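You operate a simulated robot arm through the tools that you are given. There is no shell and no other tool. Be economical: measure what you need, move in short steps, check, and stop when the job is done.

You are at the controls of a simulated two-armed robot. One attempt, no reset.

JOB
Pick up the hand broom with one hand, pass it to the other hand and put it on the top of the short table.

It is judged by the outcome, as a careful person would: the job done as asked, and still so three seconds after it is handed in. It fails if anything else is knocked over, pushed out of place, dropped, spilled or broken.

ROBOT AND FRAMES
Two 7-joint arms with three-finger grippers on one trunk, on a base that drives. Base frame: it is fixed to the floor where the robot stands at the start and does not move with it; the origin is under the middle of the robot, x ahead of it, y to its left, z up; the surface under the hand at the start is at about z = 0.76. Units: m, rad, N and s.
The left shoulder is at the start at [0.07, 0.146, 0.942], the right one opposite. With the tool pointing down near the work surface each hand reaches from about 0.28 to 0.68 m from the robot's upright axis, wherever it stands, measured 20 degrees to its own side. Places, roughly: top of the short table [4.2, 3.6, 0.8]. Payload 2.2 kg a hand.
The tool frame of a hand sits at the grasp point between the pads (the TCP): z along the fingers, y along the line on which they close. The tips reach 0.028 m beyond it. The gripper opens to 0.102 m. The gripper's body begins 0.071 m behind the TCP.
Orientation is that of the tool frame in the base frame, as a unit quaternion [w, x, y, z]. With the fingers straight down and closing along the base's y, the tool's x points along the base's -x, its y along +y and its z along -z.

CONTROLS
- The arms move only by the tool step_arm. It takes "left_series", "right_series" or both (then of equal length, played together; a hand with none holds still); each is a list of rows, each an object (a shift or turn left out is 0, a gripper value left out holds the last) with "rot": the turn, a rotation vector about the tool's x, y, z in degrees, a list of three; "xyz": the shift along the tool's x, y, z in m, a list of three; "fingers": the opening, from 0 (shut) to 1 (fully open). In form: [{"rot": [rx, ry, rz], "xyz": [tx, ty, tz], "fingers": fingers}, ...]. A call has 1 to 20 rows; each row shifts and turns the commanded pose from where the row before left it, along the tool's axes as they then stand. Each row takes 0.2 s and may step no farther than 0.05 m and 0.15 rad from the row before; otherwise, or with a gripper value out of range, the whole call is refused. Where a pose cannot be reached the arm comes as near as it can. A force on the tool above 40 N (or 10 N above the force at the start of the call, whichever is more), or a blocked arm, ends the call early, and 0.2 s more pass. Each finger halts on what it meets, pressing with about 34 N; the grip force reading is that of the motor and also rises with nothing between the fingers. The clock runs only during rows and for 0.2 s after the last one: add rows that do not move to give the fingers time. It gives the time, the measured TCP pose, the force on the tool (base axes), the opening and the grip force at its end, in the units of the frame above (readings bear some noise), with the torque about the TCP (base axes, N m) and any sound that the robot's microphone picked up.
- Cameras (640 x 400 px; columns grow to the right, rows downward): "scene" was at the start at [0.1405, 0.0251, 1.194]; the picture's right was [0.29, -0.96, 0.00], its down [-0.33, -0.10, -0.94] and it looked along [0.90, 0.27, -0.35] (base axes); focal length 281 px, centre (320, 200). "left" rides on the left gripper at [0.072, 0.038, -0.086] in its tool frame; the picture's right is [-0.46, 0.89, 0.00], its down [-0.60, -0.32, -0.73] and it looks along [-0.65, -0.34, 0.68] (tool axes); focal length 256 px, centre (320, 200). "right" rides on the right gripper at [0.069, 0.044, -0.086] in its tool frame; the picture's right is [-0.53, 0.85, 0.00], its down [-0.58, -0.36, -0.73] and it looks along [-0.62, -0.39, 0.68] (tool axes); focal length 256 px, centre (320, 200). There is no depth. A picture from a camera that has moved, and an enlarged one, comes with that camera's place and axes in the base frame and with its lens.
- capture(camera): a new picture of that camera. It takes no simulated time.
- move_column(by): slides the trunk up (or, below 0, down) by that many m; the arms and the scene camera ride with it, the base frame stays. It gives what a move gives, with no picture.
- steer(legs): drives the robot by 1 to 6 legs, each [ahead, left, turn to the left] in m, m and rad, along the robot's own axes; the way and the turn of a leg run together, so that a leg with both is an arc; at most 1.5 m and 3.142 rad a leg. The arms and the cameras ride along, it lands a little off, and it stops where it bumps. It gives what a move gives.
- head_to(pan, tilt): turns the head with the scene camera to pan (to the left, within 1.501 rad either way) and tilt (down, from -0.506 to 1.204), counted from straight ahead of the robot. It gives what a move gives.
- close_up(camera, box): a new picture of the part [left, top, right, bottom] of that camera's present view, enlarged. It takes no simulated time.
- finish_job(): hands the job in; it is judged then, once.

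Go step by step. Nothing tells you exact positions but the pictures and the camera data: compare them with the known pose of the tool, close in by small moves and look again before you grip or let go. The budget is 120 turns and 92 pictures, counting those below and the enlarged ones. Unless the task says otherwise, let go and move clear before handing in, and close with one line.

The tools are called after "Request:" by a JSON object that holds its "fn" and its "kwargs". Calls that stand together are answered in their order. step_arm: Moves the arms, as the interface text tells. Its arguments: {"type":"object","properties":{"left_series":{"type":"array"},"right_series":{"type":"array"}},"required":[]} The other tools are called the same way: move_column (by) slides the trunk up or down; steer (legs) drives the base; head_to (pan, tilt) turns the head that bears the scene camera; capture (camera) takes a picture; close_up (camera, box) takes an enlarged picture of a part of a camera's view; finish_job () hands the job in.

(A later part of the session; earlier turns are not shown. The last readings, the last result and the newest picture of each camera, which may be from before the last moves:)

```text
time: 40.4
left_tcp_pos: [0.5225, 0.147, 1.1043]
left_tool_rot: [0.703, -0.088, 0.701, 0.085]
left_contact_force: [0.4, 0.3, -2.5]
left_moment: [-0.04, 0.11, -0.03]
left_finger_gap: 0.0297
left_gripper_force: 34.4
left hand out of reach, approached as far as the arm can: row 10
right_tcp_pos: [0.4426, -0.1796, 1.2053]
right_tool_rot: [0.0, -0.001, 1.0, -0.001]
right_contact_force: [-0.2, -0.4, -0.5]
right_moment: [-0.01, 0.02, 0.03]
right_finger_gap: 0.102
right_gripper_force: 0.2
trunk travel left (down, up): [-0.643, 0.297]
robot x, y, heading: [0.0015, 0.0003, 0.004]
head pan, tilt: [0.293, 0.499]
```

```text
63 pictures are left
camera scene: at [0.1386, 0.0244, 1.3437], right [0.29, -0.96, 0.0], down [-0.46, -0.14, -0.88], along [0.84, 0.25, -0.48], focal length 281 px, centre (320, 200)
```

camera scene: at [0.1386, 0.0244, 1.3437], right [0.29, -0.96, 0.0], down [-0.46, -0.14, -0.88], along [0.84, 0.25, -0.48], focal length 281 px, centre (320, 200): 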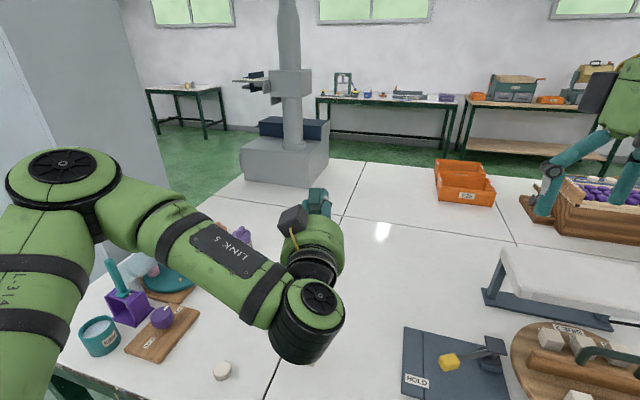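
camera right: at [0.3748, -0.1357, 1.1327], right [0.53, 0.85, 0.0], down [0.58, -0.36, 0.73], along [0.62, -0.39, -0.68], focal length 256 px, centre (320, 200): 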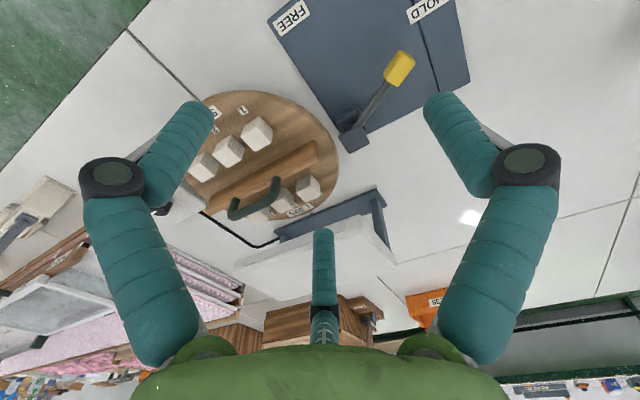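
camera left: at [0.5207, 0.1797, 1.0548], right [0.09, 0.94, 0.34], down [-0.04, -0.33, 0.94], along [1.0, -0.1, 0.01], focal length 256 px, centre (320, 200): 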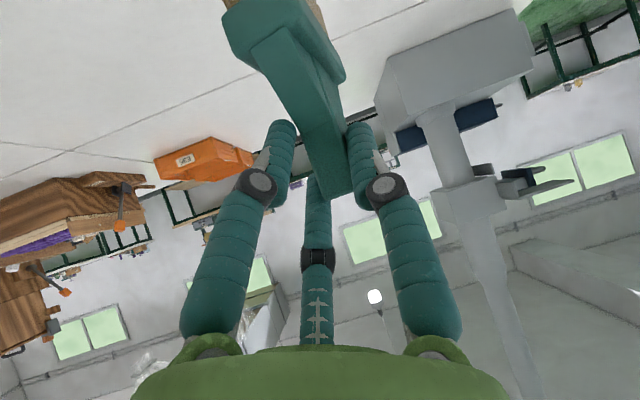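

Now rolling the hand about its own axis so the bristles swing to the right.

Request:
{"fn": "step_arm", "kwargs": {"left_series": [{"rot": [0, 0, -8.18]}, {"rot": [0, 0, -8.18]}, {"rot": [0, 0, -8.18]}, {"rot": [0, 0, -8.18]}, {"rot": [0, 0, -8.18]}, {"rot": [0, 0, -8.18]}, {"rot": [0, 0, -8.18]}, {"rot": [0, 0, -8.18]}, {"rot": [0, 0, -8.18]}, {"rot": [0, 0, -8.18]}, {"rot": [0, 0, -8.2]}, {}]}}

Request:
{"fn": "capture", "kwargs": {"camera": "scene"}}

Request:
{"fn": "capture", "kwargs": {"camera": "left"}}

Request:
{"fn": "capture", "kwargs": {"camera": "right"}}

```text
time: 43.0
left_tcp_pos: [0.5329, 0.2018, 1.2446]
left_tool_rot: [0.558, -0.557, 0.436, -0.433]
left_contact_force: [-0.1, -0.4, -1.3]
left_moment: [0.01, 0.13, -0.03]
left_finger_gap: 0.0297
left_gripper_force: 33.9
left hand out of reach, approached as far as the arm can: row 8, 9, 10, 11
right_tcp_pos: [0.4436, -0.18, 1.2055]
right_tool_rot: [0.0, 0.0, 1.0, 0.0]
right_contact_force: [0.7, 0.4, -0.7]
right_moment: [0.01, 0.01, 0.03]
right_finger_gap: 0.1019
right_gripper_force: 0.0
trunk travel left (down, up): [-0.643, 0.297]
robot x, y, heading: [0.001, -0.0026, -0.0]
head pan, tilt: [0.293, 0.499]
```

```text
62 pictures are left
camera scene: at [0.1392, 0.0243, 1.3436], right [0.29, -0.96, 0.0], down [-0.46, -0.14, -0.88], along [0.84, 0.25, -0.48], focal length 281 px, centre (320, 200)
```

scene: 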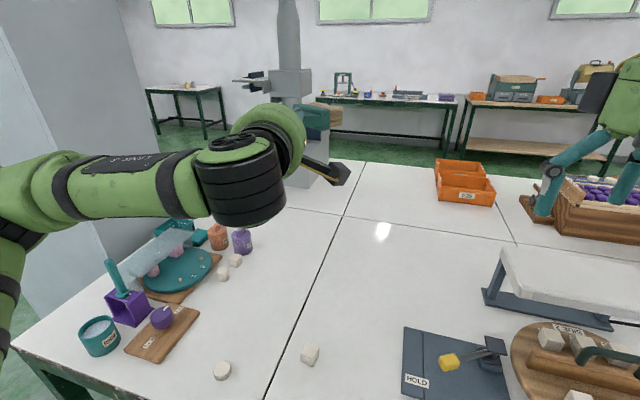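

```text
61 pictures are left
camera left: at [0.4666, 0.1111, 1.2052], right [-0.12, 0.45, -0.88], down [-0.86, 0.41, 0.32], along [0.5, 0.79, 0.34], focal length 256 px, centre (320, 200)
```

left: 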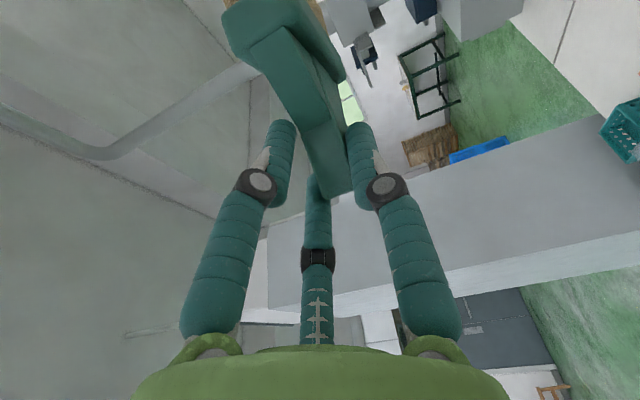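

```text
60 pictures are left
camera right: at [0.3759, -0.1359, 1.2903], right [0.53, 0.85, 0.0], down [0.58, -0.36, 0.73], along [0.62, -0.39, -0.68], focal length 256 px, centre (320, 200)
```

right: 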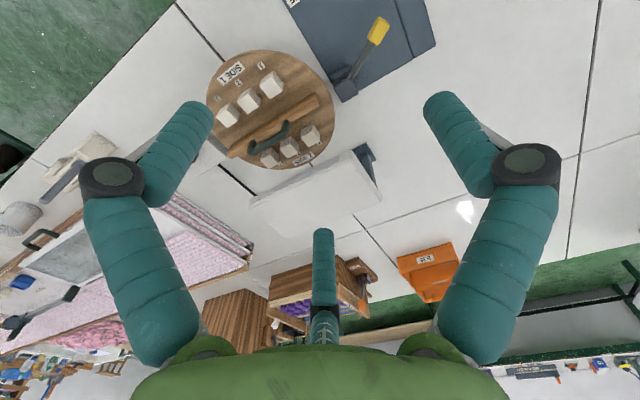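

The broom is now horizontal with bristles pointing right-forward. I'll bring it nearer the centre for the right hand.

Request:
{"fn": "step_arm", "kwargs": {"left_series": [{"xyz": [0.024, 0.006, -0.018]}, {"xyz": [0.024, 0.006, -0.018]}, {"xyz": [0.024, 0.006, -0.018]}, {"xyz": [0.024, 0.006, -0.018]}, {"xyz": [0.024, 0.006, -0.018]}, {}]}}

Request:
{"fn": "head_to", "kwargs": {"pan": 0.1, "tilt": 0.5}}

Request:
{"fn": "capture", "kwargs": {"camera": "scene"}}

```text
time: 44.4
left_tcp_pos: [0.4902, 0.1341, 1.2677]
left_tool_rot: [0.558, -0.558, 0.433, -0.436]
left_contact_force: [-0.2, -0.2, -1.3]
left_moment: [0.02, 0.09, 0.01]
left_finger_gap: 0.0294
left_gripper_force: 34.0
left hand out of reach, approached as far as the arm can: row 1, 2, 3, 4, 5
right_tcp_pos: [0.4422, -0.1797, 1.2048]
right_tool_rot: [0.0, 0.001, 1.0, 0.0]
right_contact_force: [-0.1, 0.0, -1.2]
right_moment: [-0.01, 0.05, 0.04]
right_finger_gap: 0.1023
right_gripper_force: 0.1
trunk travel left (down, up): [-0.643, 0.297]
robot x, y, heading: [-0.0007, -0.0016, 0.001]
head pan, tilt: [0.293, 0.499]
```

```text
time: 45.1
left_tcp_pos: [0.489, 0.1336, 1.2688]
left_tool_rot: [0.558, -0.558, 0.432, -0.437]
left_contact_force: [0.3, 0.0, -2.0]
left_moment: [0.01, 0.12, -0.03]
left_finger_gap: 0.0296
left_gripper_force: 34.2
right_tcp_pos: [0.4435, -0.1795, 1.2045]
right_tool_rot: [0.0, 0.0, 1.0, 0.0]
right_contact_force: [0.2, -0.1, 0.2]
right_moment: [-0.01, -0.01, -0.02]
right_finger_gap: 0.1017
right_gripper_force: 0.1
trunk travel left (down, up): [-0.643, 0.297]
robot x, y, heading: [0.0011, 0.0007, -0.001]
head pan, tilt: [0.099, 0.499]
```

```text
59 pictures are left
camera scene: at [0.1421, 0.0074, 1.3437], right [0.1, -0.99, 0.0], down [-0.48, -0.05, -0.88], along [0.87, 0.09, -0.48], focal length 281 px, centre (320, 200)
```

scene: 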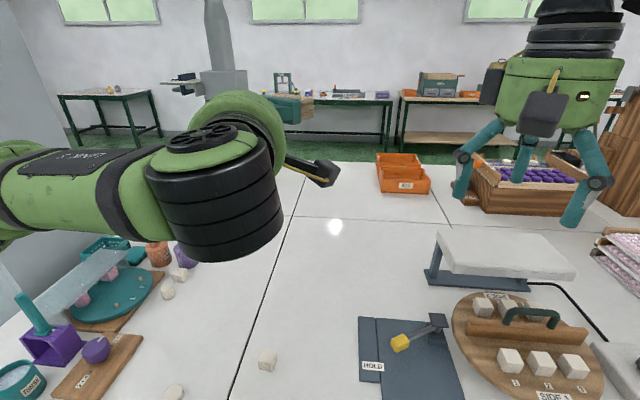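

The left wrist is near a limit in this heading. Turning the hand to point more to the right should suit it better and bring the block towards the right arm.

Request:
{"fn": "step_arm", "kwargs": {"left_series": [{"rot": [0, 7.3, 0]}, {"rot": [0, 7.3, 0]}, {"rot": [0, 7.3, 0]}, {"rot": [0, 7.3, 0]}, {"rot": [0, 7.3, 0]}, {"rot": [0, 7.3, 0]}, {"xyz": [0, 0.02, 0]}, {"xyz": [0, 0.02, 0]}, {"xyz": [0, 0.02, 0]}, {}]}}

Request:
{"fn": "capture", "kwargs": {"camera": "scene"}}

```text
time: 47.3
left_tcp_pos: [0.4909, 0.1314, 1.2069]
left_tool_rot: [-0.356, 0.355, -0.609, 0.613]
left_contact_force: [-0.9, -0.1, -0.8]
left_moment: [0.09, 0.09, 0.02]
left_finger_gap: 0.0298
left_gripper_force: 34.1
right_tcp_pos: [0.4441, -0.1806, 1.2048]
right_tool_rot: [-0.001, 0.0, 1.0, 0.0]
right_contact_force: [0.2, -0.6, -0.7]
right_moment: [-0.01, -0.02, 0.02]
right_finger_gap: 0.1018
right_gripper_force: 0.1
trunk travel left (down, up): [-0.643, 0.297]
robot x, y, heading: [-0.0, 0.0, 0.004]
head pan, tilt: [0.099, 0.499]
```

```text
58 pictures are left
camera scene: at [0.1419, 0.007, 1.3437], right [0.1, -1.0, 0.0], down [-0.48, -0.05, -0.88], along [0.87, 0.09, -0.48], focal length 281 px, centre (320, 200)
```

scene: 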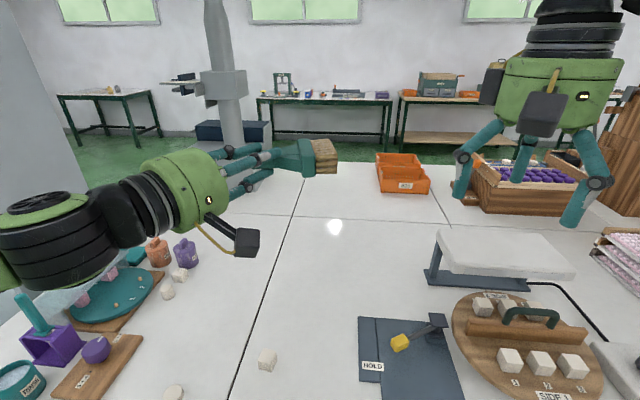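

That pose is comfortable and the broom is clearly visible, pointing right. I'll lower it, bring it to the centre, and turn the right hand so it closes along the block's length with its camera facing away.

Request:
{"fn": "step_arm", "kwargs": {"left_series": [{"xyz": [0, 0.029, 0]}, {"xyz": [0, 0.029, 0]}, {"xyz": [0, 0.029, 0]}, {"xyz": [0.0327, 0, 0.0032]}, {"xyz": [0.0327, 0, 0.0032]}, {"xyz": [0.0327, 0, 0.0032]}, {}, {}, {}, {}, {}, {}, {}], "right_series": [{"rot": [0, 0, -8.58]}, {"rot": [0, 0, -8.58]}, {"rot": [0, 0, -8.58]}, {"rot": [0, 0, -8.58]}, {"rot": [0, 0, -8.58]}, {"rot": [0, 0, -8.58]}, {"rot": [0, 0, -8.58]}, {"rot": [0, 0, -8.58]}, {"rot": [0, 0, -8.58]}, {"rot": [0, 0, -8.58]}, {"rot": [0, 0, -8.58]}, {"rot": [0, 0, -8.58]}, {}]}}

Request:
{"fn": "capture", "kwargs": {"camera": "scene"}}

Request:
{"fn": "capture", "kwargs": {"camera": "right"}}

```text
time: 50.1
left_tcp_pos: [0.4697, 0.1033, 1.2055]
left_tool_rot: [0.356, -0.354, 0.613, -0.611]
left_contact_force: [-0.2, 0.8, -1.8]
left_moment: [0.13, 0.07, 0.06]
left_finger_gap: 0.0296
left_gripper_force: 34.2
left hand out of reach, approached as far as the arm can: row 1, 2, 3, 4, 5, 6
right_tcp_pos: [0.2765, -0.0797, 1.1144]
right_tool_rot: [0.0, 0.782, -0.623, 0.0]
right_contact_force: [0.5, -0.3, -0.2]
right_moment: [-0.01, -0.04, -0.02]
right_finger_gap: 0.102
right_gripper_force: 0.0
right hand out of reach, approached as far as the arm can: row 6, 7, 8, 9, 10, 11, 12
trunk travel left (down, up): [-0.643, 0.297]
robot x, y, heading: [-0.0003, -0.0007, 0.001]
head pan, tilt: [0.099, 0.499]
```

```text
57 pictures are left
camera scene: at [0.1423, 0.0068, 1.3436], right [0.1, -1.0, 0.0], down [-0.48, -0.05, -0.88], along [0.87, 0.09, -0.48], focal length 281 px, centre (320, 200)
```

scene: 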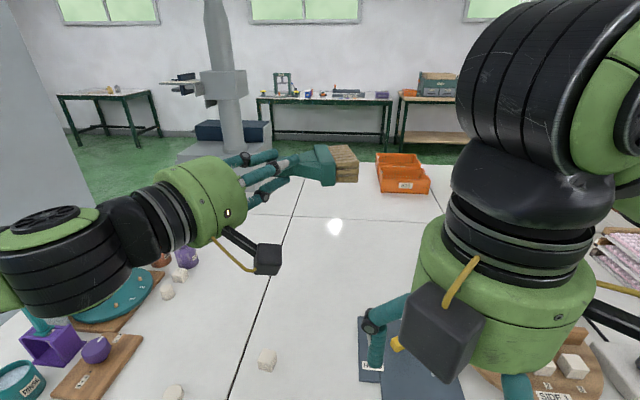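

```text
56 pictures are left
camera right: at [0.2505, -0.1568, 1.201], right [-0.94, 0.33, 0.0], down [0.23, 0.64, 0.73], along [0.24, 0.69, -0.68], focal length 256 px, centre (320, 200)
```

right: 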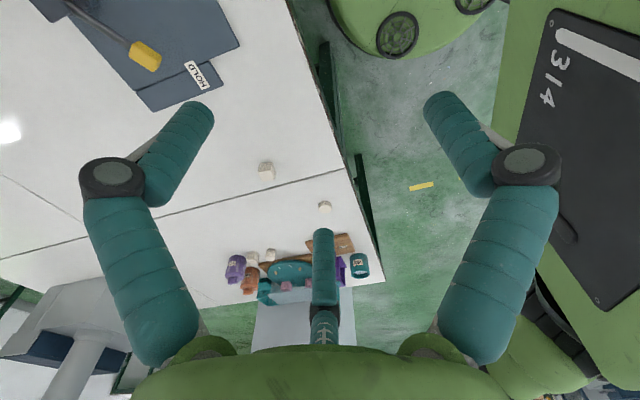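

The right hand didn't like that yaw. I'll turn it back 27° and instead turn the left hand 27° further right, so the two still match.

Request:
{"fn": "step_arm", "kwargs": {"right_series": [{"rot": [0, 0, 6.75]}, {"rot": [0, 0, 6.75]}, {"rot": [0, 0, 6.75]}, {"rot": [0, 0, 6.75]}, {"xyz": [0.0104, -0.0324, -0.026]}, {"xyz": [0.0104, -0.0324, -0.026]}, {"xyz": [0.0104, -0.0324, -0.026]}, {"xyz": [0.0104, -0.0324, -0.026]}, {"xyz": [0.0104, -0.0324, -0.026]}, {}], "left_series": [{"rot": [0, 6.75, 0]}, {"rot": [0, 6.75, 0]}, {"rot": [0, 6.75, 0]}, {"rot": [0, 6.75, 0]}, {"xyz": [0, 0.02, 0]}, {"xyz": [0, 0.02, 0]}, {"xyz": [0, 0.02, 0]}, {"xyz": [0, 0.02, 0]}, {}, {}]}}

Request:
{"fn": "capture", "kwargs": {"camera": "scene"}}

```text
time: 52.3
left_tcp_pos: [0.4676, 0.1035, 1.1241]
left_tool_rot: [-0.206, 0.203, -0.675, 0.678]
left_contact_force: [-0.2, -0.6, -1.7]
left_moment: [0.08, 0.04, 0.01]
left_finger_gap: 0.0295
left_gripper_force: 33.9
right_tcp_pos: [0.3392, -0.1191, 1.1739]
right_tool_rot: [-0.001, -0.615, 0.789, -0.001]
right_contact_force: [-0.2, 0.0, -0.1]
right_moment: [-0.01, -0.04, 0.02]
right_finger_gap: 0.1019
right_gripper_force: 0.0
right hand out of reach, approached as far as the arm can: row 7, 8, 9
trunk travel left (down, up): [-0.643, 0.297]
robot x, y, heading: [-0.0028, -0.0002, -0.004]
head pan, tilt: [0.099, 0.499]
```

```text
55 pictures are left
camera scene: at [0.1423, 0.0074, 1.3436], right [0.1, -1.0, 0.0], down [-0.48, -0.05, -0.88], along [0.87, 0.09, -0.48], focal length 281 px, centre (320, 200)
```

scene: 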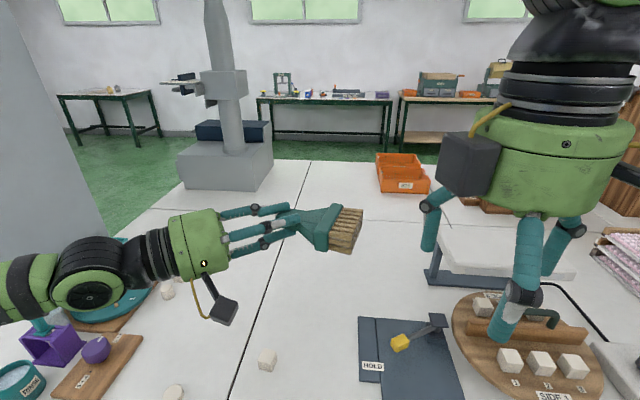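

The left hand is well posed now. The right arm seems stuck in a poor posture from being dragged, so I'll unwind its yaw, move it out and lower, and later yaw there as the left did earlier.

Request:
{"fn": "step_arm", "kwargs": {"right_series": [{"rot": [0, 0, 8.44]}, {"rot": [0, 0, 8.44]}, {"rot": [0, 0, 8.44]}, {"rot": [0, 0, 8.44]}, {"rot": [0, 0, 8.44]}, {"rot": [0, 0, 8.44]}, {"rot": [0, 0, 8.44]}, {"rot": [0, 0, 8.44]}, {"rot": [0, 0, 8.44]}, {"xyz": [-0.032, -0.02, 0.009]}, {"xyz": [-0.032, -0.02, 0.009]}, {"xyz": [-0.032, -0.02, 0.009]}, {"xyz": [-0.032, -0.02, 0.009]}, {"xyz": [-0.032, -0.02, 0.009]}, {}]}}

Request:
{"fn": "step_arm", "kwargs": {"right_series": [{"rot": [0, 0, -8.44]}, {"rot": [0, 0, -8.44]}, {"rot": [0, 0, -8.44]}, {"rot": [0, 0, -8.44]}, {"rot": [0, 0, -8.44]}, {"rot": [0, 0, -8.44]}, {"rot": [0, 0, -8.44]}, {"rot": [0, 0, -8.44]}, {"rot": [0, 0, -8.44]}, {}]}}

Request:
{"fn": "capture", "kwargs": {"camera": "scene"}}

```text
time: 55.5
left_tcp_pos: [0.4675, 0.1038, 1.1247]
left_tool_rot: [-0.205, 0.202, -0.675, 0.679]
left_contact_force: [0.1, 0.8, -1.3]
left_moment: [0.11, -0.02, -0.02]
left_finger_gap: 0.0296
left_gripper_force: 33.8
right_tcp_pos: [0.5027, -0.2175, 1.1284]
right_tool_rot: [-0.001, 0.001, 1.0, 0.0]
right_contact_force: [-0.7, 0.7, -0.1]
right_moment: [0.0, 0.0, 0.03]
right_finger_gap: 0.102
right_gripper_force: 0.1
trunk travel left (down, up): [-0.643, 0.297]
robot x, y, heading: [0.0, -0.0016, -0.0]
head pan, tilt: [0.099, 0.499]
```

```text
time: 57.7
left_tcp_pos: [0.4681, 0.104, 1.1236]
left_tool_rot: [-0.205, 0.203, -0.676, 0.678]
left_contact_force: [0.0, 0.9, -1.3]
left_moment: [0.11, 0.0, -0.02]
left_finger_gap: 0.0296
left_gripper_force: 33.8
right_tcp_pos: [0.3763, -0.1294, 1.0839]
right_tool_rot: [0.001, -0.614, 0.789, -0.001]
right_contact_force: [0.8, 0.8, 0.2]
right_moment: [0.01, 0.01, -0.03]
right_finger_gap: 0.1021
right_gripper_force: 0.1
right hand out of reach, approached as far as the arm can: row 5, 6, 7, 8, 9
trunk travel left (down, up): [-0.643, 0.297]
robot x, y, heading: [0.0005, 0.0066, 0.0]
head pan, tilt: [0.099, 0.499]
```

```text
54 pictures are left
camera scene: at [0.1424, 0.0068, 1.3436], right [0.1, -1.0, 0.0], down [-0.48, -0.05, -0.88], along [0.87, 0.09, -0.48], focal length 281 px, centre (320, 200)
```

scene: 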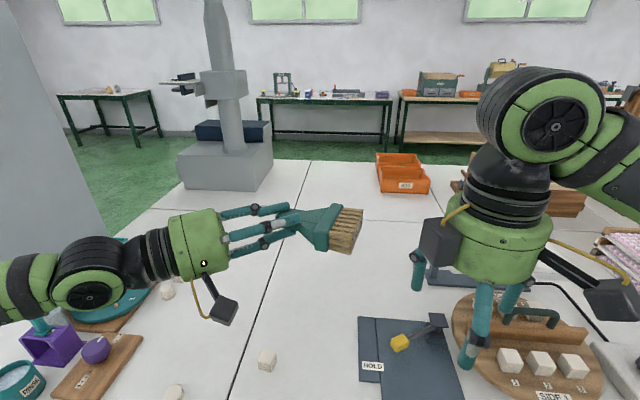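

That yaw direction hits a joint limit on the right arm. The opposite direction, which worked on the left, is worth testing.

Request:
{"fn": "step_arm", "kwargs": {"right_series": [{"rot": [0, 0, 8.44]}, {"rot": [0, 0, 8.44]}, {"rot": [0, 0, 8.44]}, {"rot": [0, 0, 8.44]}, {"rot": [0, 0, 8.44]}, {"rot": [0, 0, 8.44]}, {"rot": [0, 0, 8.44]}, {"rot": [0, 0, 8.44]}, {"rot": [0, 0, 8.44]}, {"xyz": [-0.025, -0.02, -0.0175]}, {"xyz": [-0.025, -0.02, -0.0175]}, {"xyz": [-0.025, -0.02, -0.0175]}, {"xyz": [-0.025, -0.02, -0.0175]}, {}]}}

Request:
{"fn": "step_arm", "kwargs": {"right_series": [{"rot": [0, 0, 8.58]}, {"rot": [0, 0, 8.58]}, {"rot": [0, 0, 8.58]}, {"rot": [0, 0, 8.58]}, {"rot": [0, 0, 8.58]}, {"rot": [0, 0, 8.58]}, {"rot": [0, 0, 8.58]}, {"rot": [0, 0, 8.58]}, {"rot": [0, 0, 8.58]}, {"rot": [0, 0, 8.58]}, {"rot": [0, 0, 8.58]}, {"rot": [0, 0, 8.58]}, {}]}}

Request:
{"fn": "capture", "kwargs": {"camera": "scene"}}

```text
time: 60.7
left_tcp_pos: [0.4669, 0.1049, 1.126]
left_tool_rot: [-0.204, 0.203, -0.675, 0.679]
left_contact_force: [0.5, 0.0, -1.1]
left_moment: [0.12, 0.03, 0.04]
left_finger_gap: 0.0296
left_gripper_force: 34.3
right_tcp_pos: [0.4758, -0.2088, 1.156]
right_tool_rot: [0.0, 0.0, 1.0, 0.001]
right_contact_force: [-0.9, -0.2, -0.3]
right_moment: [-0.02, -0.02, 0.01]
right_finger_gap: 0.1021
right_gripper_force: 0.0
trunk travel left (down, up): [-0.643, 0.297]
robot x, y, heading: [-0.0014, -0.0009, -0.005]
head pan, tilt: [0.099, 0.499]
```

```text
time: 63.5
left_tcp_pos: [0.4677, 0.1042, 1.124]
left_tool_rot: [-0.206, 0.202, -0.675, 0.678]
left_contact_force: [0.5, -0.3, -1.4]
left_moment: [0.11, 0.04, 0.02]
left_finger_gap: 0.0297
left_gripper_force: 33.7
right_tcp_pos: [0.4752, -0.21, 1.1546]
right_tool_rot: [0.0, 0.783, 0.622, 0.0]
right_contact_force: [0.1, -0.4, -0.2]
right_moment: [0.02, 0.02, -0.01]
right_finger_gap: 0.1018
right_gripper_force: 0.1
trunk travel left (down, up): [-0.643, 0.297]
robot x, y, heading: [-0.003, 0.0015, 0.002]
head pan, tilt: [0.099, 0.499]
```

```text
53 pictures are left
camera scene: at [0.1422, 0.0073, 1.3437], right [0.1, -1.0, 0.0], down [-0.48, -0.05, -0.88], along [0.87, 0.09, -0.48], focal length 281 px, centre (320, 200)
```

scene: 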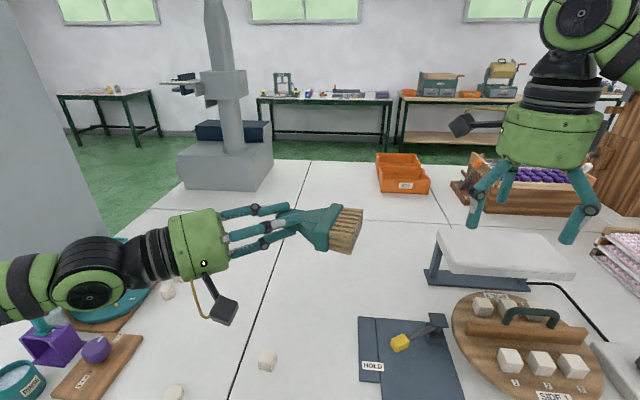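

The +103° yaw works fine and matches the broom's present heading. Now I'll bring the broom right and down, and raise the right hand a bit.

Request:
{"fn": "step_arm", "kwargs": {"left_series": [{"xyz": [0, 0.025, 0]}, {"xyz": [0, 0.025, 0]}, {"xyz": [0.018, 0, 0.028]}, {"xyz": [0.018, 0, 0.028]}, {"xyz": [0.018, 0, 0.028]}, {}]}}

Request:
{"fn": "capture", "kwargs": {"camera": "scene"}}

Request:
{"fn": "capture", "kwargs": {"camera": "right"}}

```text
time: 64.9
left_tcp_pos: [0.4685, 0.0056, 1.0748]
left_tool_rot: [-0.205, 0.203, -0.676, 0.679]
left_contact_force: [-0.5, 1.2, -0.9]
left_moment: [0.15, 0.0, 0.02]
left_finger_gap: 0.0294
left_gripper_force: 34.1
right_tcp_pos: [0.4747, -0.2076, 1.1552]
right_tool_rot: [0.0, 0.783, 0.622, 0.0]
right_contact_force: [-0.1, 0.5, 0.3]
right_moment: [-0.04, -0.01, 0.0]
right_finger_gap: 0.1021
right_gripper_force: 0.1
trunk travel left (down, up): [-0.643, 0.297]
robot x, y, heading: [0.0004, -0.0004, 0.0]
head pan, tilt: [0.099, 0.499]
```

```text
52 pictures are left
camera scene: at [0.1418, 0.0082, 1.3437], right [0.1, -0.99, 0.0], down [-0.48, -0.05, -0.88], along [0.87, 0.09, -0.48], focal length 281 px, centre (320, 200)
```

scene: 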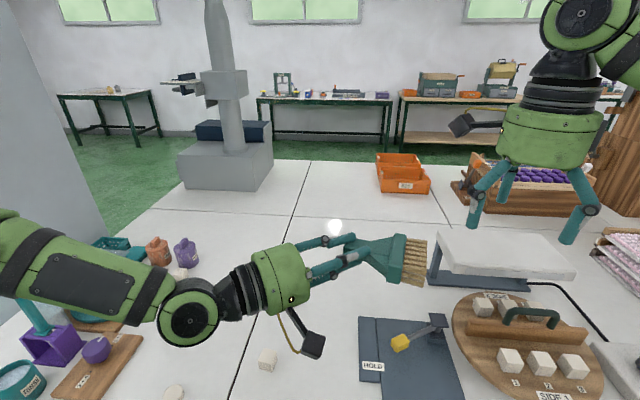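

```text
51 pictures are left
camera right: at [0.534, -0.1506, 1.2411], right [0.7, -0.71, 0.0], down [-0.48, -0.48, 0.73], along [-0.52, -0.52, -0.68], focal length 256 px, centre (320, 200)
```

right: 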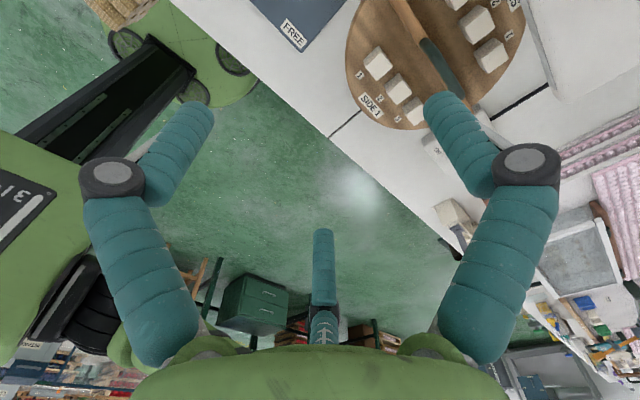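

Zooming in on the broom to measure the block in this pose.

Request:
{"fn": "close_up", "kwargs": {"camera": "scene", "box": [320, 210, 450, 310]}}

Request:
{"fn": "close_up", "kwargs": {"camera": "left", "box": [180, 0, 400, 160]}}

```text
4.00 times, centred on (385, 260) of scene
camera zoom: at [0.1418, 0.0082, 1.3437], right [0.1, -0.99, 0.0], down [-0.48, -0.05, -0.88], along [0.87, 0.09, -0.48], focal length 1124 px, centre (60, -40)
```

zoom: 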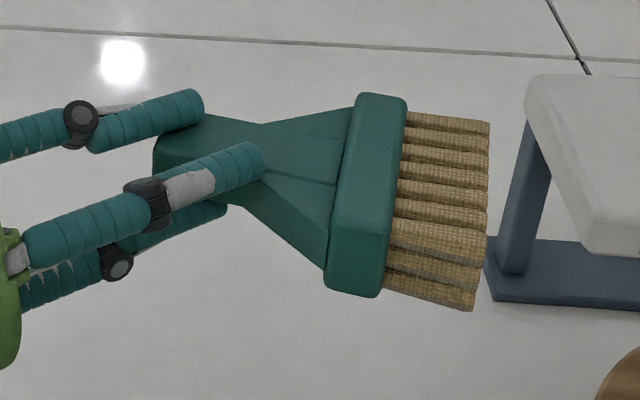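

```text
2.50 times, centred on (290, 80) of left
camera zoom: at [0.3613, 0.0364, 1.036], right [0.39, 0.25, -0.88], down [0.1, 0.94, 0.31], along [0.91, -0.21, 0.34], focal length 640 px, centre (395, 500)
```

zoom: 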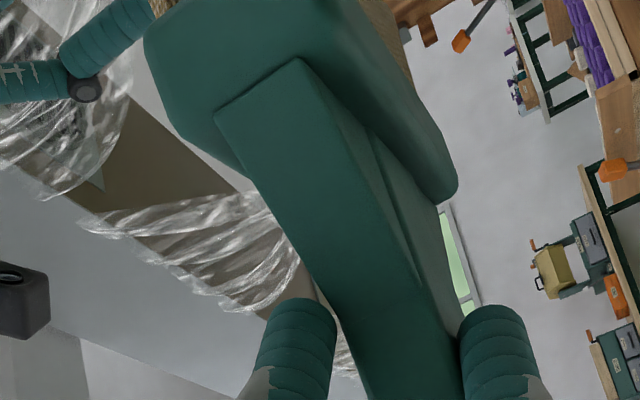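

The block measures about 8 cm long, centred near (0.465, −0.069, 1.077), so it fits in the 10 cm opening. Moving the right hand above it.

Request:
{"fn": "step_arm", "kwargs": {"right_series": [{"xyz": [0, 0, -0.03]}, {"xyz": [0.0333, -0.0103, 0]}, {"xyz": [0.0333, -0.0103, 0]}, {"xyz": [0.0333, -0.0103, 0]}, {"xyz": [0.0333, -0.0103, 0]}, {}]}}

Request:
{"fn": "capture", "kwargs": {"camera": "right"}}

Request:
{"fn": "capture", "kwargs": {"camera": "scene"}}

```text
time: 66.3
left_tcp_pos: [0.4688, 0.0023, 1.0756]
left_tool_rot: [-0.204, 0.202, -0.675, 0.679]
left_contact_force: [-0.6, 0.0, -2.0]
left_moment: [0.2, 0.0, 0.01]
left_finger_gap: 0.0295
left_gripper_force: 34.1
right_tcp_pos: [0.464, -0.0696, 1.1857]
right_tool_rot: [-0.001, 0.783, 0.622, 0.001]
right_contact_force: [-0.3, -0.2, 0.2]
right_moment: [0.0, 0.0, 0.01]
right_finger_gap: 0.1019
right_gripper_force: 0.1
trunk travel left (down, up): [-0.643, 0.297]
robot x, y, heading: [-0.0002, 0.0017, 0.002]
head pan, tilt: [0.099, 0.499]
```

```text
48 pictures are left
camera right: at [0.5233, -0.0122, 1.2719], right [0.7, -0.71, 0.0], down [-0.49, -0.48, 0.73], along [-0.52, -0.51, -0.68], focal length 256 px, centre (320, 200)
```

right: 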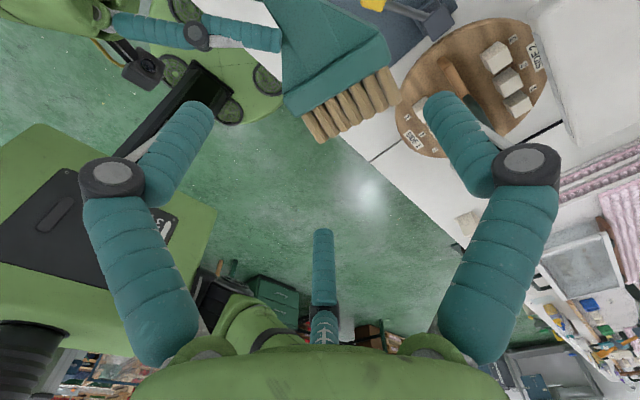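

```text
47 pictures are left
camera scene: at [0.142, 0.0058, 1.3437], right [0.1, -1.0, 0.0], down [-0.48, -0.05, -0.88], along [0.87, 0.09, -0.48], focal length 281 px, centre (320, 200)
```

scene: 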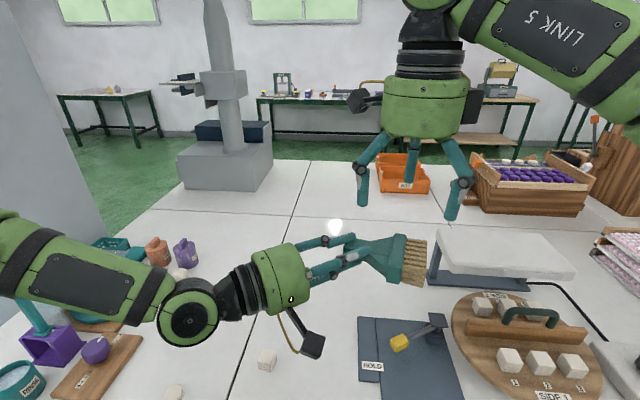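

Request:
{"fn": "close_up", "kwargs": {"camera": "right", "box": [240, 0, 432, 144]}}

```text
2.78 times, centred on (336, 72) of right
camera zoom: at [0.5233, -0.0122, 1.2719], right [0.7, -0.71, 0.0], down [-0.49, -0.48, 0.73], along [-0.52, -0.51, -0.68], focal length 711 px, centre (276, 556)
```

zoom: 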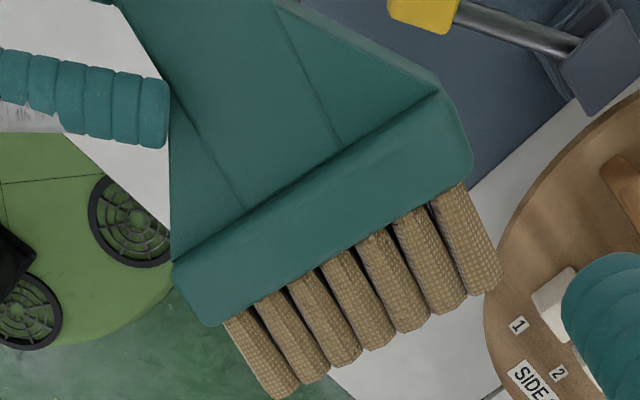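

Combining both views, the block top is at about (0.480, −0.073, 1.078), so the broom droops about 9° towards the bristles. I'll level it with the left wrist and re-measure.

Request:
{"fn": "step_arm", "kwargs": {"left_series": [{"rot": [3.26, 0, -3.45]}, {"rot": [3.26, 0, -3.45]}, {}]}}

Request:
{"fn": "close_up", "kwargs": {"camera": "right", "box": [240, 0, 432, 144]}}

Request:
{"fn": "close_up", "kwargs": {"camera": "scene", "box": [320, 210, 450, 310]}}

```text
time: 67.1
left_tcp_pos: [0.4694, 0.0034, 1.0762]
left_tool_rot: [-0.175, 0.231, -0.622, 0.728]
left_contact_force: [-0.7, 0.2, -2.6]
left_moment: [0.16, 0.06, -0.03]
left_finger_gap: 0.0293
left_gripper_force: 33.6
right_tcp_pos: [0.4638, -0.069, 1.1846]
right_tool_rot: [0.0, 0.782, 0.623, 0.0]
right_contact_force: [0.4, 0.3, -0.7]
right_moment: [0.02, 0.01, -0.02]
right_finger_gap: 0.1019
right_gripper_force: 0.1
trunk travel left (down, up): [-0.643, 0.297]
robot x, y, heading: [-0.0002, 0.0006, -0.002]
head pan, tilt: [0.099, 0.499]
```

```text
2.78 times, centred on (336, 72) of right
camera zoom: at [0.5233, -0.0111, 1.2718], right [0.7, -0.71, 0.0], down [-0.48, -0.48, 0.73], along [-0.52, -0.51, -0.68], focal length 711 px, centre (276, 556)
```

zoom: 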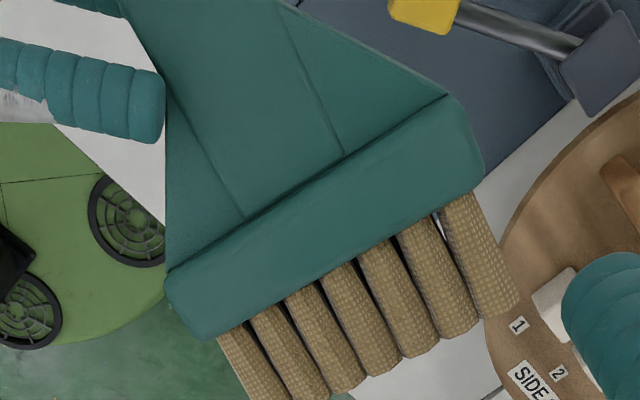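

```text
4.00 times, centred on (385, 260) of scene
camera zoom: at [0.1419, 0.0073, 1.3437], right [0.1, -1.0, 0.0], down [-0.48, -0.05, -0.88], along [0.87, 0.09, -0.48], focal length 1124 px, centre (60, -40)
```

zoom: 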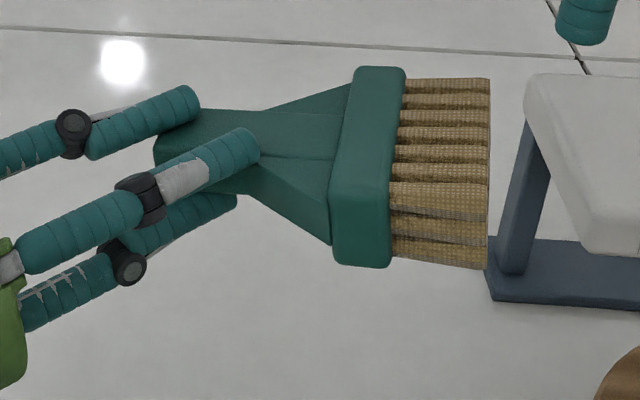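

Levelled: block top centre is now about (0.479, −0.0675, 1.096), bottom about 1.066. I'll correct the right hand's offset and descend halfway for a check.

Request:
{"fn": "step_arm", "kwargs": {"right_series": [{"xyz": [0.0049, 0.0145, 0]}, {"xyz": [0, 0, 0.025]}, {"xyz": [0, 0, 0.025]}, {}]}}

Request:
{"fn": "capture", "kwargs": {"camera": "right"}}

Request:
{"fn": "close_up", "kwargs": {"camera": "scene", "box": [310, 150, 470, 290]}}

```text
time: 68.1
left_tcp_pos: [0.4707, 0.0032, 1.0752]
left_tool_rot: [-0.174, 0.231, -0.622, 0.727]
left_contact_force: [-0.4, -0.2, -0.9]
left_moment: [0.1, 0.04, 0.03]
left_finger_gap: 0.0294
left_gripper_force: 33.7
right_tcp_pos: [0.4803, -0.0674, 1.1342]
right_tool_rot: [0.001, 0.783, 0.623, 0.001]
right_contact_force: [-0.3, -0.3, 0.2]
right_moment: [-0.01, 0.0, 0.0]
right_finger_gap: 0.1022
right_gripper_force: 0.0
trunk travel left (down, up): [-0.643, 0.297]
robot x, y, heading: [0.0019, -0.0008, 0.003]
head pan, tilt: [0.099, 0.499]
```

```text
43 pictures are left
camera right: at [0.5401, -0.0099, 1.2207], right [0.7, -0.71, 0.0], down [-0.49, -0.48, 0.73], along [-0.52, -0.51, -0.68], focal length 256 px, centre (320, 200)
```

right: 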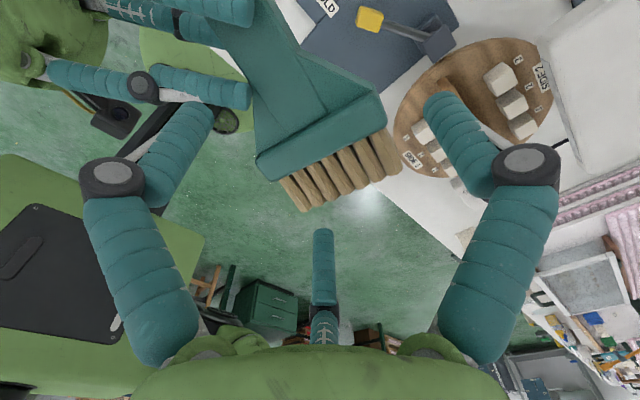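

```text
2.86 times, centred on (390, 220) of scene
camera zoom: at [0.1418, 0.0077, 1.3437], right [0.1, -0.99, 0.0], down [-0.48, -0.05, -0.88], along [0.87, 0.09, -0.48], focal length 803 px, centre (120, 143)
```

zoom: 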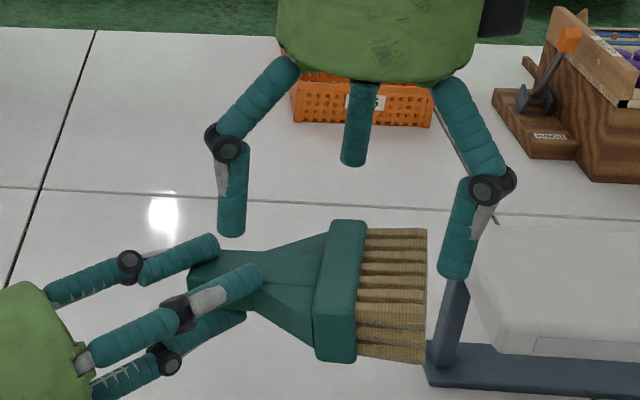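

Important finding: the pictures show three fingers 120° apart (one along +tool y), all closing on the centre, and the 30 mm gap on the tilted stub agrees with that. So the right hand should hold the head with one finger on the bristle ends and two in the taper's flanks. That needs a 30° turn back, so I'll raise, turn and recentre.

Request:
{"fn": "step_arm", "kwargs": {"right_series": [{"xyz": [0, 0, -0.02]}, {"rot": [0, 0, -7.5]}, {"rot": [0, 0, -7.5]}, {"rot": [0, 0, -7.5]}, {"rot": [0, 0, -7.5]}, {"xyz": [-0.0032, -0.003, 0]}, {}]}}

Request:
{"fn": "capture", "kwargs": {"camera": "right"}}

Request:
{"fn": "close_up", "kwargs": {"camera": "scene", "box": [310, 150, 470, 290]}}

```text
time: 69.7
left_tcp_pos: [0.4703, 0.0037, 1.0759]
left_tool_rot: [-0.174, 0.23, -0.623, 0.727]
left_contact_force: [-0.9, 0.6, -2.3]
left_moment: [0.1, 0.03, 0.03]
left_finger_gap: 0.0295
left_gripper_force: 33.7
right_tcp_pos: [0.4791, -0.0713, 1.1548]
right_tool_rot: [-0.001, 0.594, 0.805, 0.0]
right_contact_force: [0.0, -0.4, 0.5]
right_moment: [0.01, 0.02, 0.03]
right_finger_gap: 0.1022
right_gripper_force: 0.2
trunk travel left (down, up): [-0.643, 0.297]
robot x, y, heading: [-0.0035, -0.0047, 0.001]
head pan, tilt: [0.099, 0.499]
```

```text
41 pictures are left
camera right: at [0.5009, 0.0071, 1.2407], right [0.96, -0.26, 0.0], down [-0.18, -0.66, 0.73], along [-0.19, -0.71, -0.68], focal length 256 px, centre (320, 200)
```

right: 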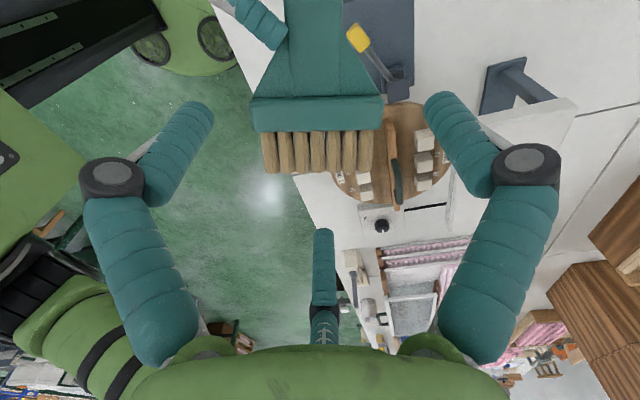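

```text
2.86 times, centred on (390, 220) of scene
camera zoom: at [0.1422, 0.0074, 1.3437], right [0.1, -1.0, 0.0], down [-0.48, -0.05, -0.88], along [0.87, 0.09, -0.48], focal length 803 px, centre (120, 143)
```

zoom: 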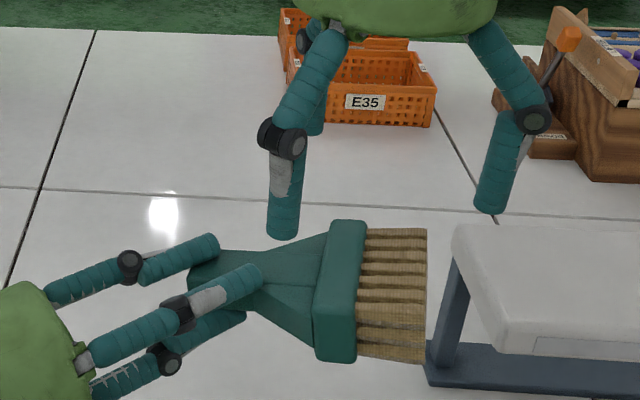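

The broom is symmetric in the right camera, with the third finger on the bristle side. Shifting 4 mm towards the bristles and descending.

Request:
{"fn": "step_arm", "kwargs": {"right_series": [{"xyz": [-0.0038, -0.0017, 0.017]}, {"xyz": [0, 0, 0.02]}, {"xyz": [0, 0, 0.02]}, {}]}}

Request:
{"fn": "capture", "kwargs": {"camera": "right"}}

Request:
{"fn": "close_up", "kwargs": {"camera": "scene", "box": [310, 150, 470, 290]}}

```text
time: 70.7
left_tcp_pos: [0.4692, 0.0035, 1.0754]
left_tool_rot: [-0.175, 0.231, -0.622, 0.727]
left_contact_force: [0.1, -0.4, -1.4]
left_moment: [0.11, 0.01, -0.01]
left_finger_gap: 0.0297
left_gripper_force: 34.0
right_tcp_pos: [0.4782, -0.0763, 1.0974]
right_tool_rot: [0.0, 0.594, 0.804, 0.001]
right_contact_force: [0.3, 0.4, 0.2]
right_moment: [0.02, 0.01, 0.0]
right_finger_gap: 0.102
right_gripper_force: 0.0
trunk travel left (down, up): [-0.643, 0.297]
robot x, y, heading: [-0.0026, -0.0006, 0.001]
head pan, tilt: [0.099, 0.499]
```

```text
39 pictures are left
camera right: at [0.5007, 0.0023, 1.1835], right [0.96, -0.26, 0.0], down [-0.18, -0.66, 0.73], along [-0.19, -0.7, -0.68], focal length 256 px, centre (320, 200)
```

right: 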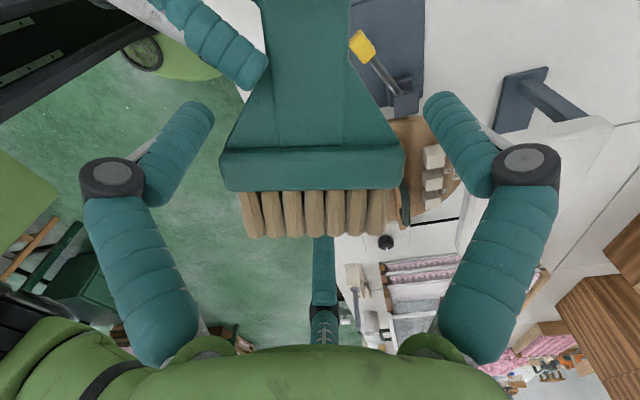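

```text
2.86 times, centred on (390, 220) of scene
camera zoom: at [0.1419, 0.0073, 1.3437], right [0.1, -1.0, 0.0], down [-0.48, -0.05, -0.88], along [0.87, 0.09, -0.48], focal length 803 px, centre (120, 143)
```

zoom: 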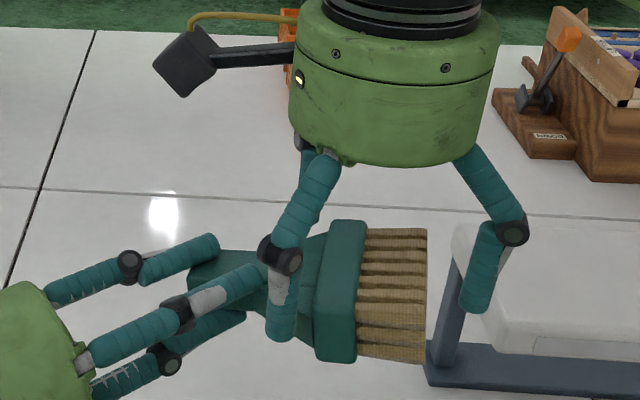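

The three fingers surround the head as planned. Closing the right gripper gradually.

Request:
{"fn": "step_arm", "kwargs": {"right_series": [{"fingers": 0.9}, {"fingers": 0.82}, {"fingers": 0.76}, {"fingers": 0.7}, {"fingers": 0.64}, {}]}}

Request:
{"fn": "capture", "kwargs": {"camera": "right"}}

```text
time: 72.1
left_tcp_pos: [0.4702, 0.0052, 1.075]
left_tool_rot: [-0.174, 0.23, -0.623, 0.727]
left_contact_force: [2.1, -8.8, -2.5]
left_moment: [0.45, 0.0, 0.5]
left_finger_gap: 0.0295
left_gripper_force: 34.1
right_tcp_pos: [0.4786, -0.0758, 1.0982]
right_tool_rot: [0.0, 0.594, 0.804, 0.0]
right_contact_force: [-2.7, 9.4, 1.5]
right_moment: [0.01, 0.09, -0.41]
right_finger_gap: 0.0769
right_gripper_force: 8.7
trunk travel left (down, up): [-0.643, 0.297]
robot x, y, heading: [0.0006, -0.0027, -0.002]
head pan, tilt: [0.099, 0.499]
```

```text
37 pictures are left
camera right: at [0.5006, 0.0029, 1.1836], right [0.96, -0.26, 0.0], down [-0.18, -0.66, 0.73], along [-0.19, -0.7, -0.68], focal length 256 px, centre (320, 200)
```

right: 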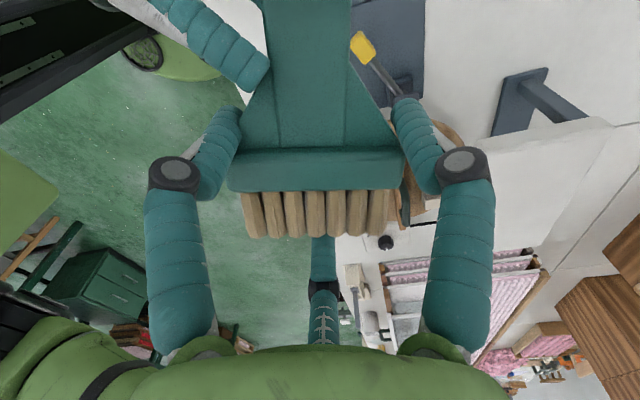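

Only the two flank fingers touch so far, pushing the broom towards its bristles. I'll open slightly, shift the hand 4 mm towards the handle and close again.

Request:
{"fn": "step_arm", "kwargs": {"right_series": [{"fingers": 0.82}, {"xyz": [0.0035, 0.002, 0]}, {"fingers": 0.76}, {"fingers": 0.72}, {"fingers": 0.66}, {}]}}

Request:
{"fn": "close_up", "kwargs": {"camera": "scene", "box": [310, 150, 470, 290]}}

```text
time: 73.5
left_tcp_pos: [0.4705, 0.0059, 1.0752]
left_tool_rot: [-0.175, 0.232, -0.622, 0.727]
left_contact_force: [1.8, 14.3, -2.8]
left_moment: [0.34, 0.0, 0.16]
left_finger_gap: 0.0295
left_gripper_force: 33.4
right_tcp_pos: [0.479, -0.0744, 1.0985]
right_tool_rot: [0.0, 0.596, 0.803, -0.001]
right_contact_force: [-1.7, -13.7, 1.9]
right_moment: [-0.41, 0.02, 0.07]
right_finger_gap: 0.0773
right_gripper_force: 7.2
trunk travel left (down, up): [-0.643, 0.297]
robot x, y, heading: [0.001, 0.0009, -0.002]
head pan, tilt: [0.099, 0.499]
```

```text
2.86 times, centred on (390, 220) of scene
camera zoom: at [0.1421, 0.0071, 1.3437], right [0.1, -1.0, 0.0], down [-0.48, -0.05, -0.88], along [0.87, 0.09, -0.48], focal length 803 px, centre (120, 143)
```

zoom: 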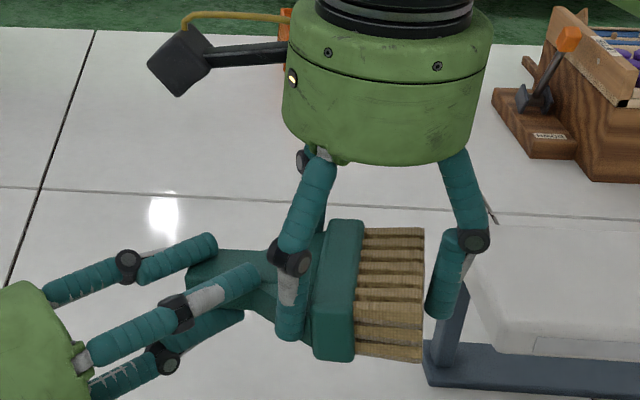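

Now the bristle-side finger leads, so the balance lies between. I'll shift back about 2 mm and close firmly.

Request:
{"fn": "step_arm", "kwargs": {"right_series": [{"xyz": [-0.002, -0.001, 0]}, {"fingers": 0.6}, {"fingers": 0.4}, {"fingers": 0.2}, {"fingers": 0.0}, {}, {}]}}

Request:
{"fn": "capture", "kwargs": {"camera": "right"}}

Request:
{"fn": "close_up", "kwargs": {"camera": "scene", "box": [310, 150, 470, 290]}}

```text
time: 75.1
left_tcp_pos: [0.4706, 0.0044, 1.0748]
left_tool_rot: [-0.175, 0.231, -0.622, 0.727]
left_contact_force: [5.7, 8.5, -3.1]
left_moment: [0.77, -0.23, 1.35]
left_finger_gap: 0.0298
left_gripper_force: 33.9
right_tcp_pos: [0.4777, -0.0749, 1.0983]
right_tool_rot: [0.0, 0.594, 0.805, -0.001]
right_contact_force: [-6.4, -7.8, 1.4]
right_moment: [-0.76, 0.38, -0.83]
right_finger_gap: 0.0754
right_gripper_force: 33.2
trunk travel left (down, up): [-0.643, 0.297]
robot x, y, heading: [0.0007, -0.0036, -0.003]
head pan, tilt: [0.099, 0.499]
```

```text
35 pictures are left
camera right: at [0.5009, 0.0037, 1.1835], right [0.96, -0.26, 0.0], down [-0.18, -0.66, 0.73], along [-0.19, -0.71, -0.68], focal length 256 px, centre (320, 200)
```

right: 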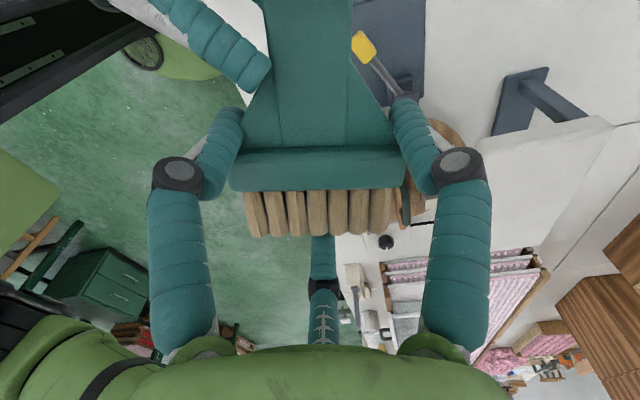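

```text
2.86 times, centred on (390, 220) of scene
camera zoom: at [0.1422, 0.0072, 1.3437], right [0.1, -1.0, 0.0], down [-0.48, -0.05, -0.88], along [0.87, 0.09, -0.48], focal length 803 px, centre (120, 143)
```

zoom: 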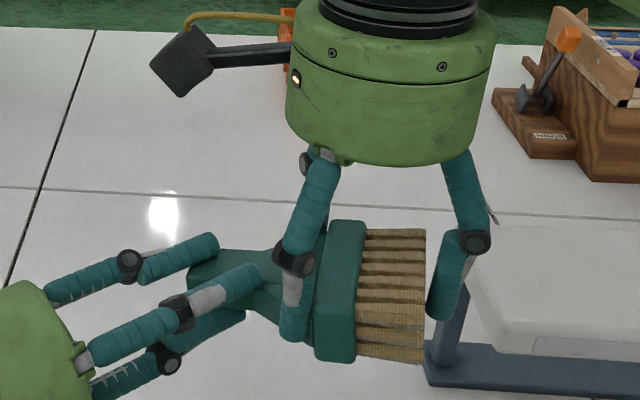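

Firm three-point hold on the right at 33 N. Now I'll ease the left hand open only a little, as its fingers are near the right hand's.

Request:
{"fn": "step_arm", "kwargs": {"left_series": [{"fingers": 0.36}, {"fingers": 0.44}, {}, {}]}}

Request:
{"fn": "capture", "kwargs": {"camera": "right"}}

Request:
{"fn": "capture", "kwargs": {"camera": "left"}}

```text
time: 76.1
left_tcp_pos: [0.4683, 0.0035, 1.0785]
left_tool_rot: [-0.175, 0.229, -0.622, 0.728]
left_contact_force: [-3.4, -4.2, 16.0]
left_moment: [0.09, -0.46, -0.12]
left_finger_gap: 0.0452
left_gripper_force: 0.1
right_tcp_pos: [0.4788, -0.0755, 1.097]
right_tool_rot: [0.0, 0.595, 0.804, -0.001]
right_contact_force: [2.3, 5.2, -16.6]
right_moment: [-1.21, 0.32, -0.11]
right_finger_gap: 0.0716
right_gripper_force: 33.8
trunk travel left (down, up): [-0.643, 0.297]
robot x, y, heading: [0.0005, 0.0002, 0.002]
head pan, tilt: [0.099, 0.499]
```

```text
33 pictures are left
camera right: at [0.501, 0.0042, 1.1825], right [0.96, -0.26, 0.0], down [-0.18, -0.66, 0.73], along [-0.19, -0.71, -0.68], focal length 256 px, centre (320, 200)
```

right: 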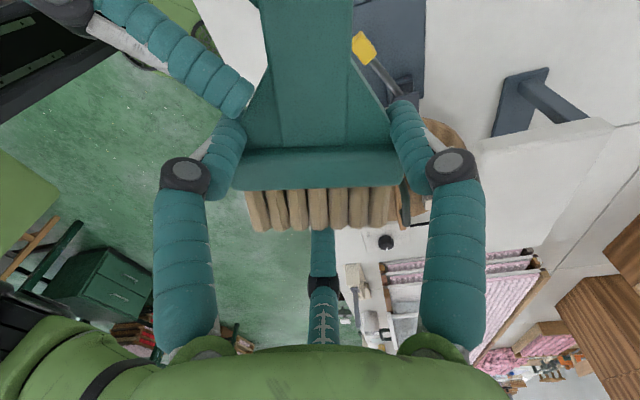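

```text
32 pictures are left
camera left: at [0.3608, 0.0289, 1.0368], right [0.36, 0.1, -0.93], down [0.11, 0.98, 0.15], along [0.93, -0.16, 0.34], focal length 256 px, centre (320, 200)
```

left: 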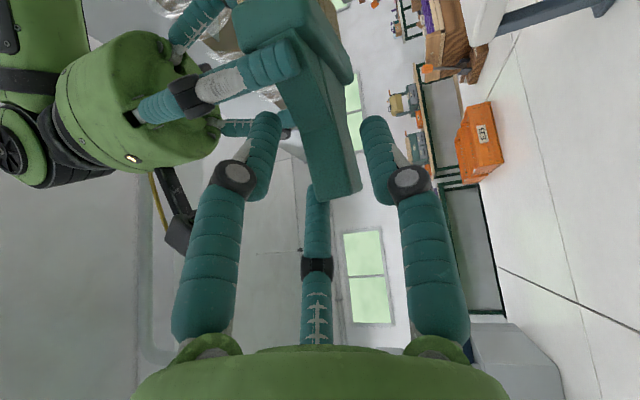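

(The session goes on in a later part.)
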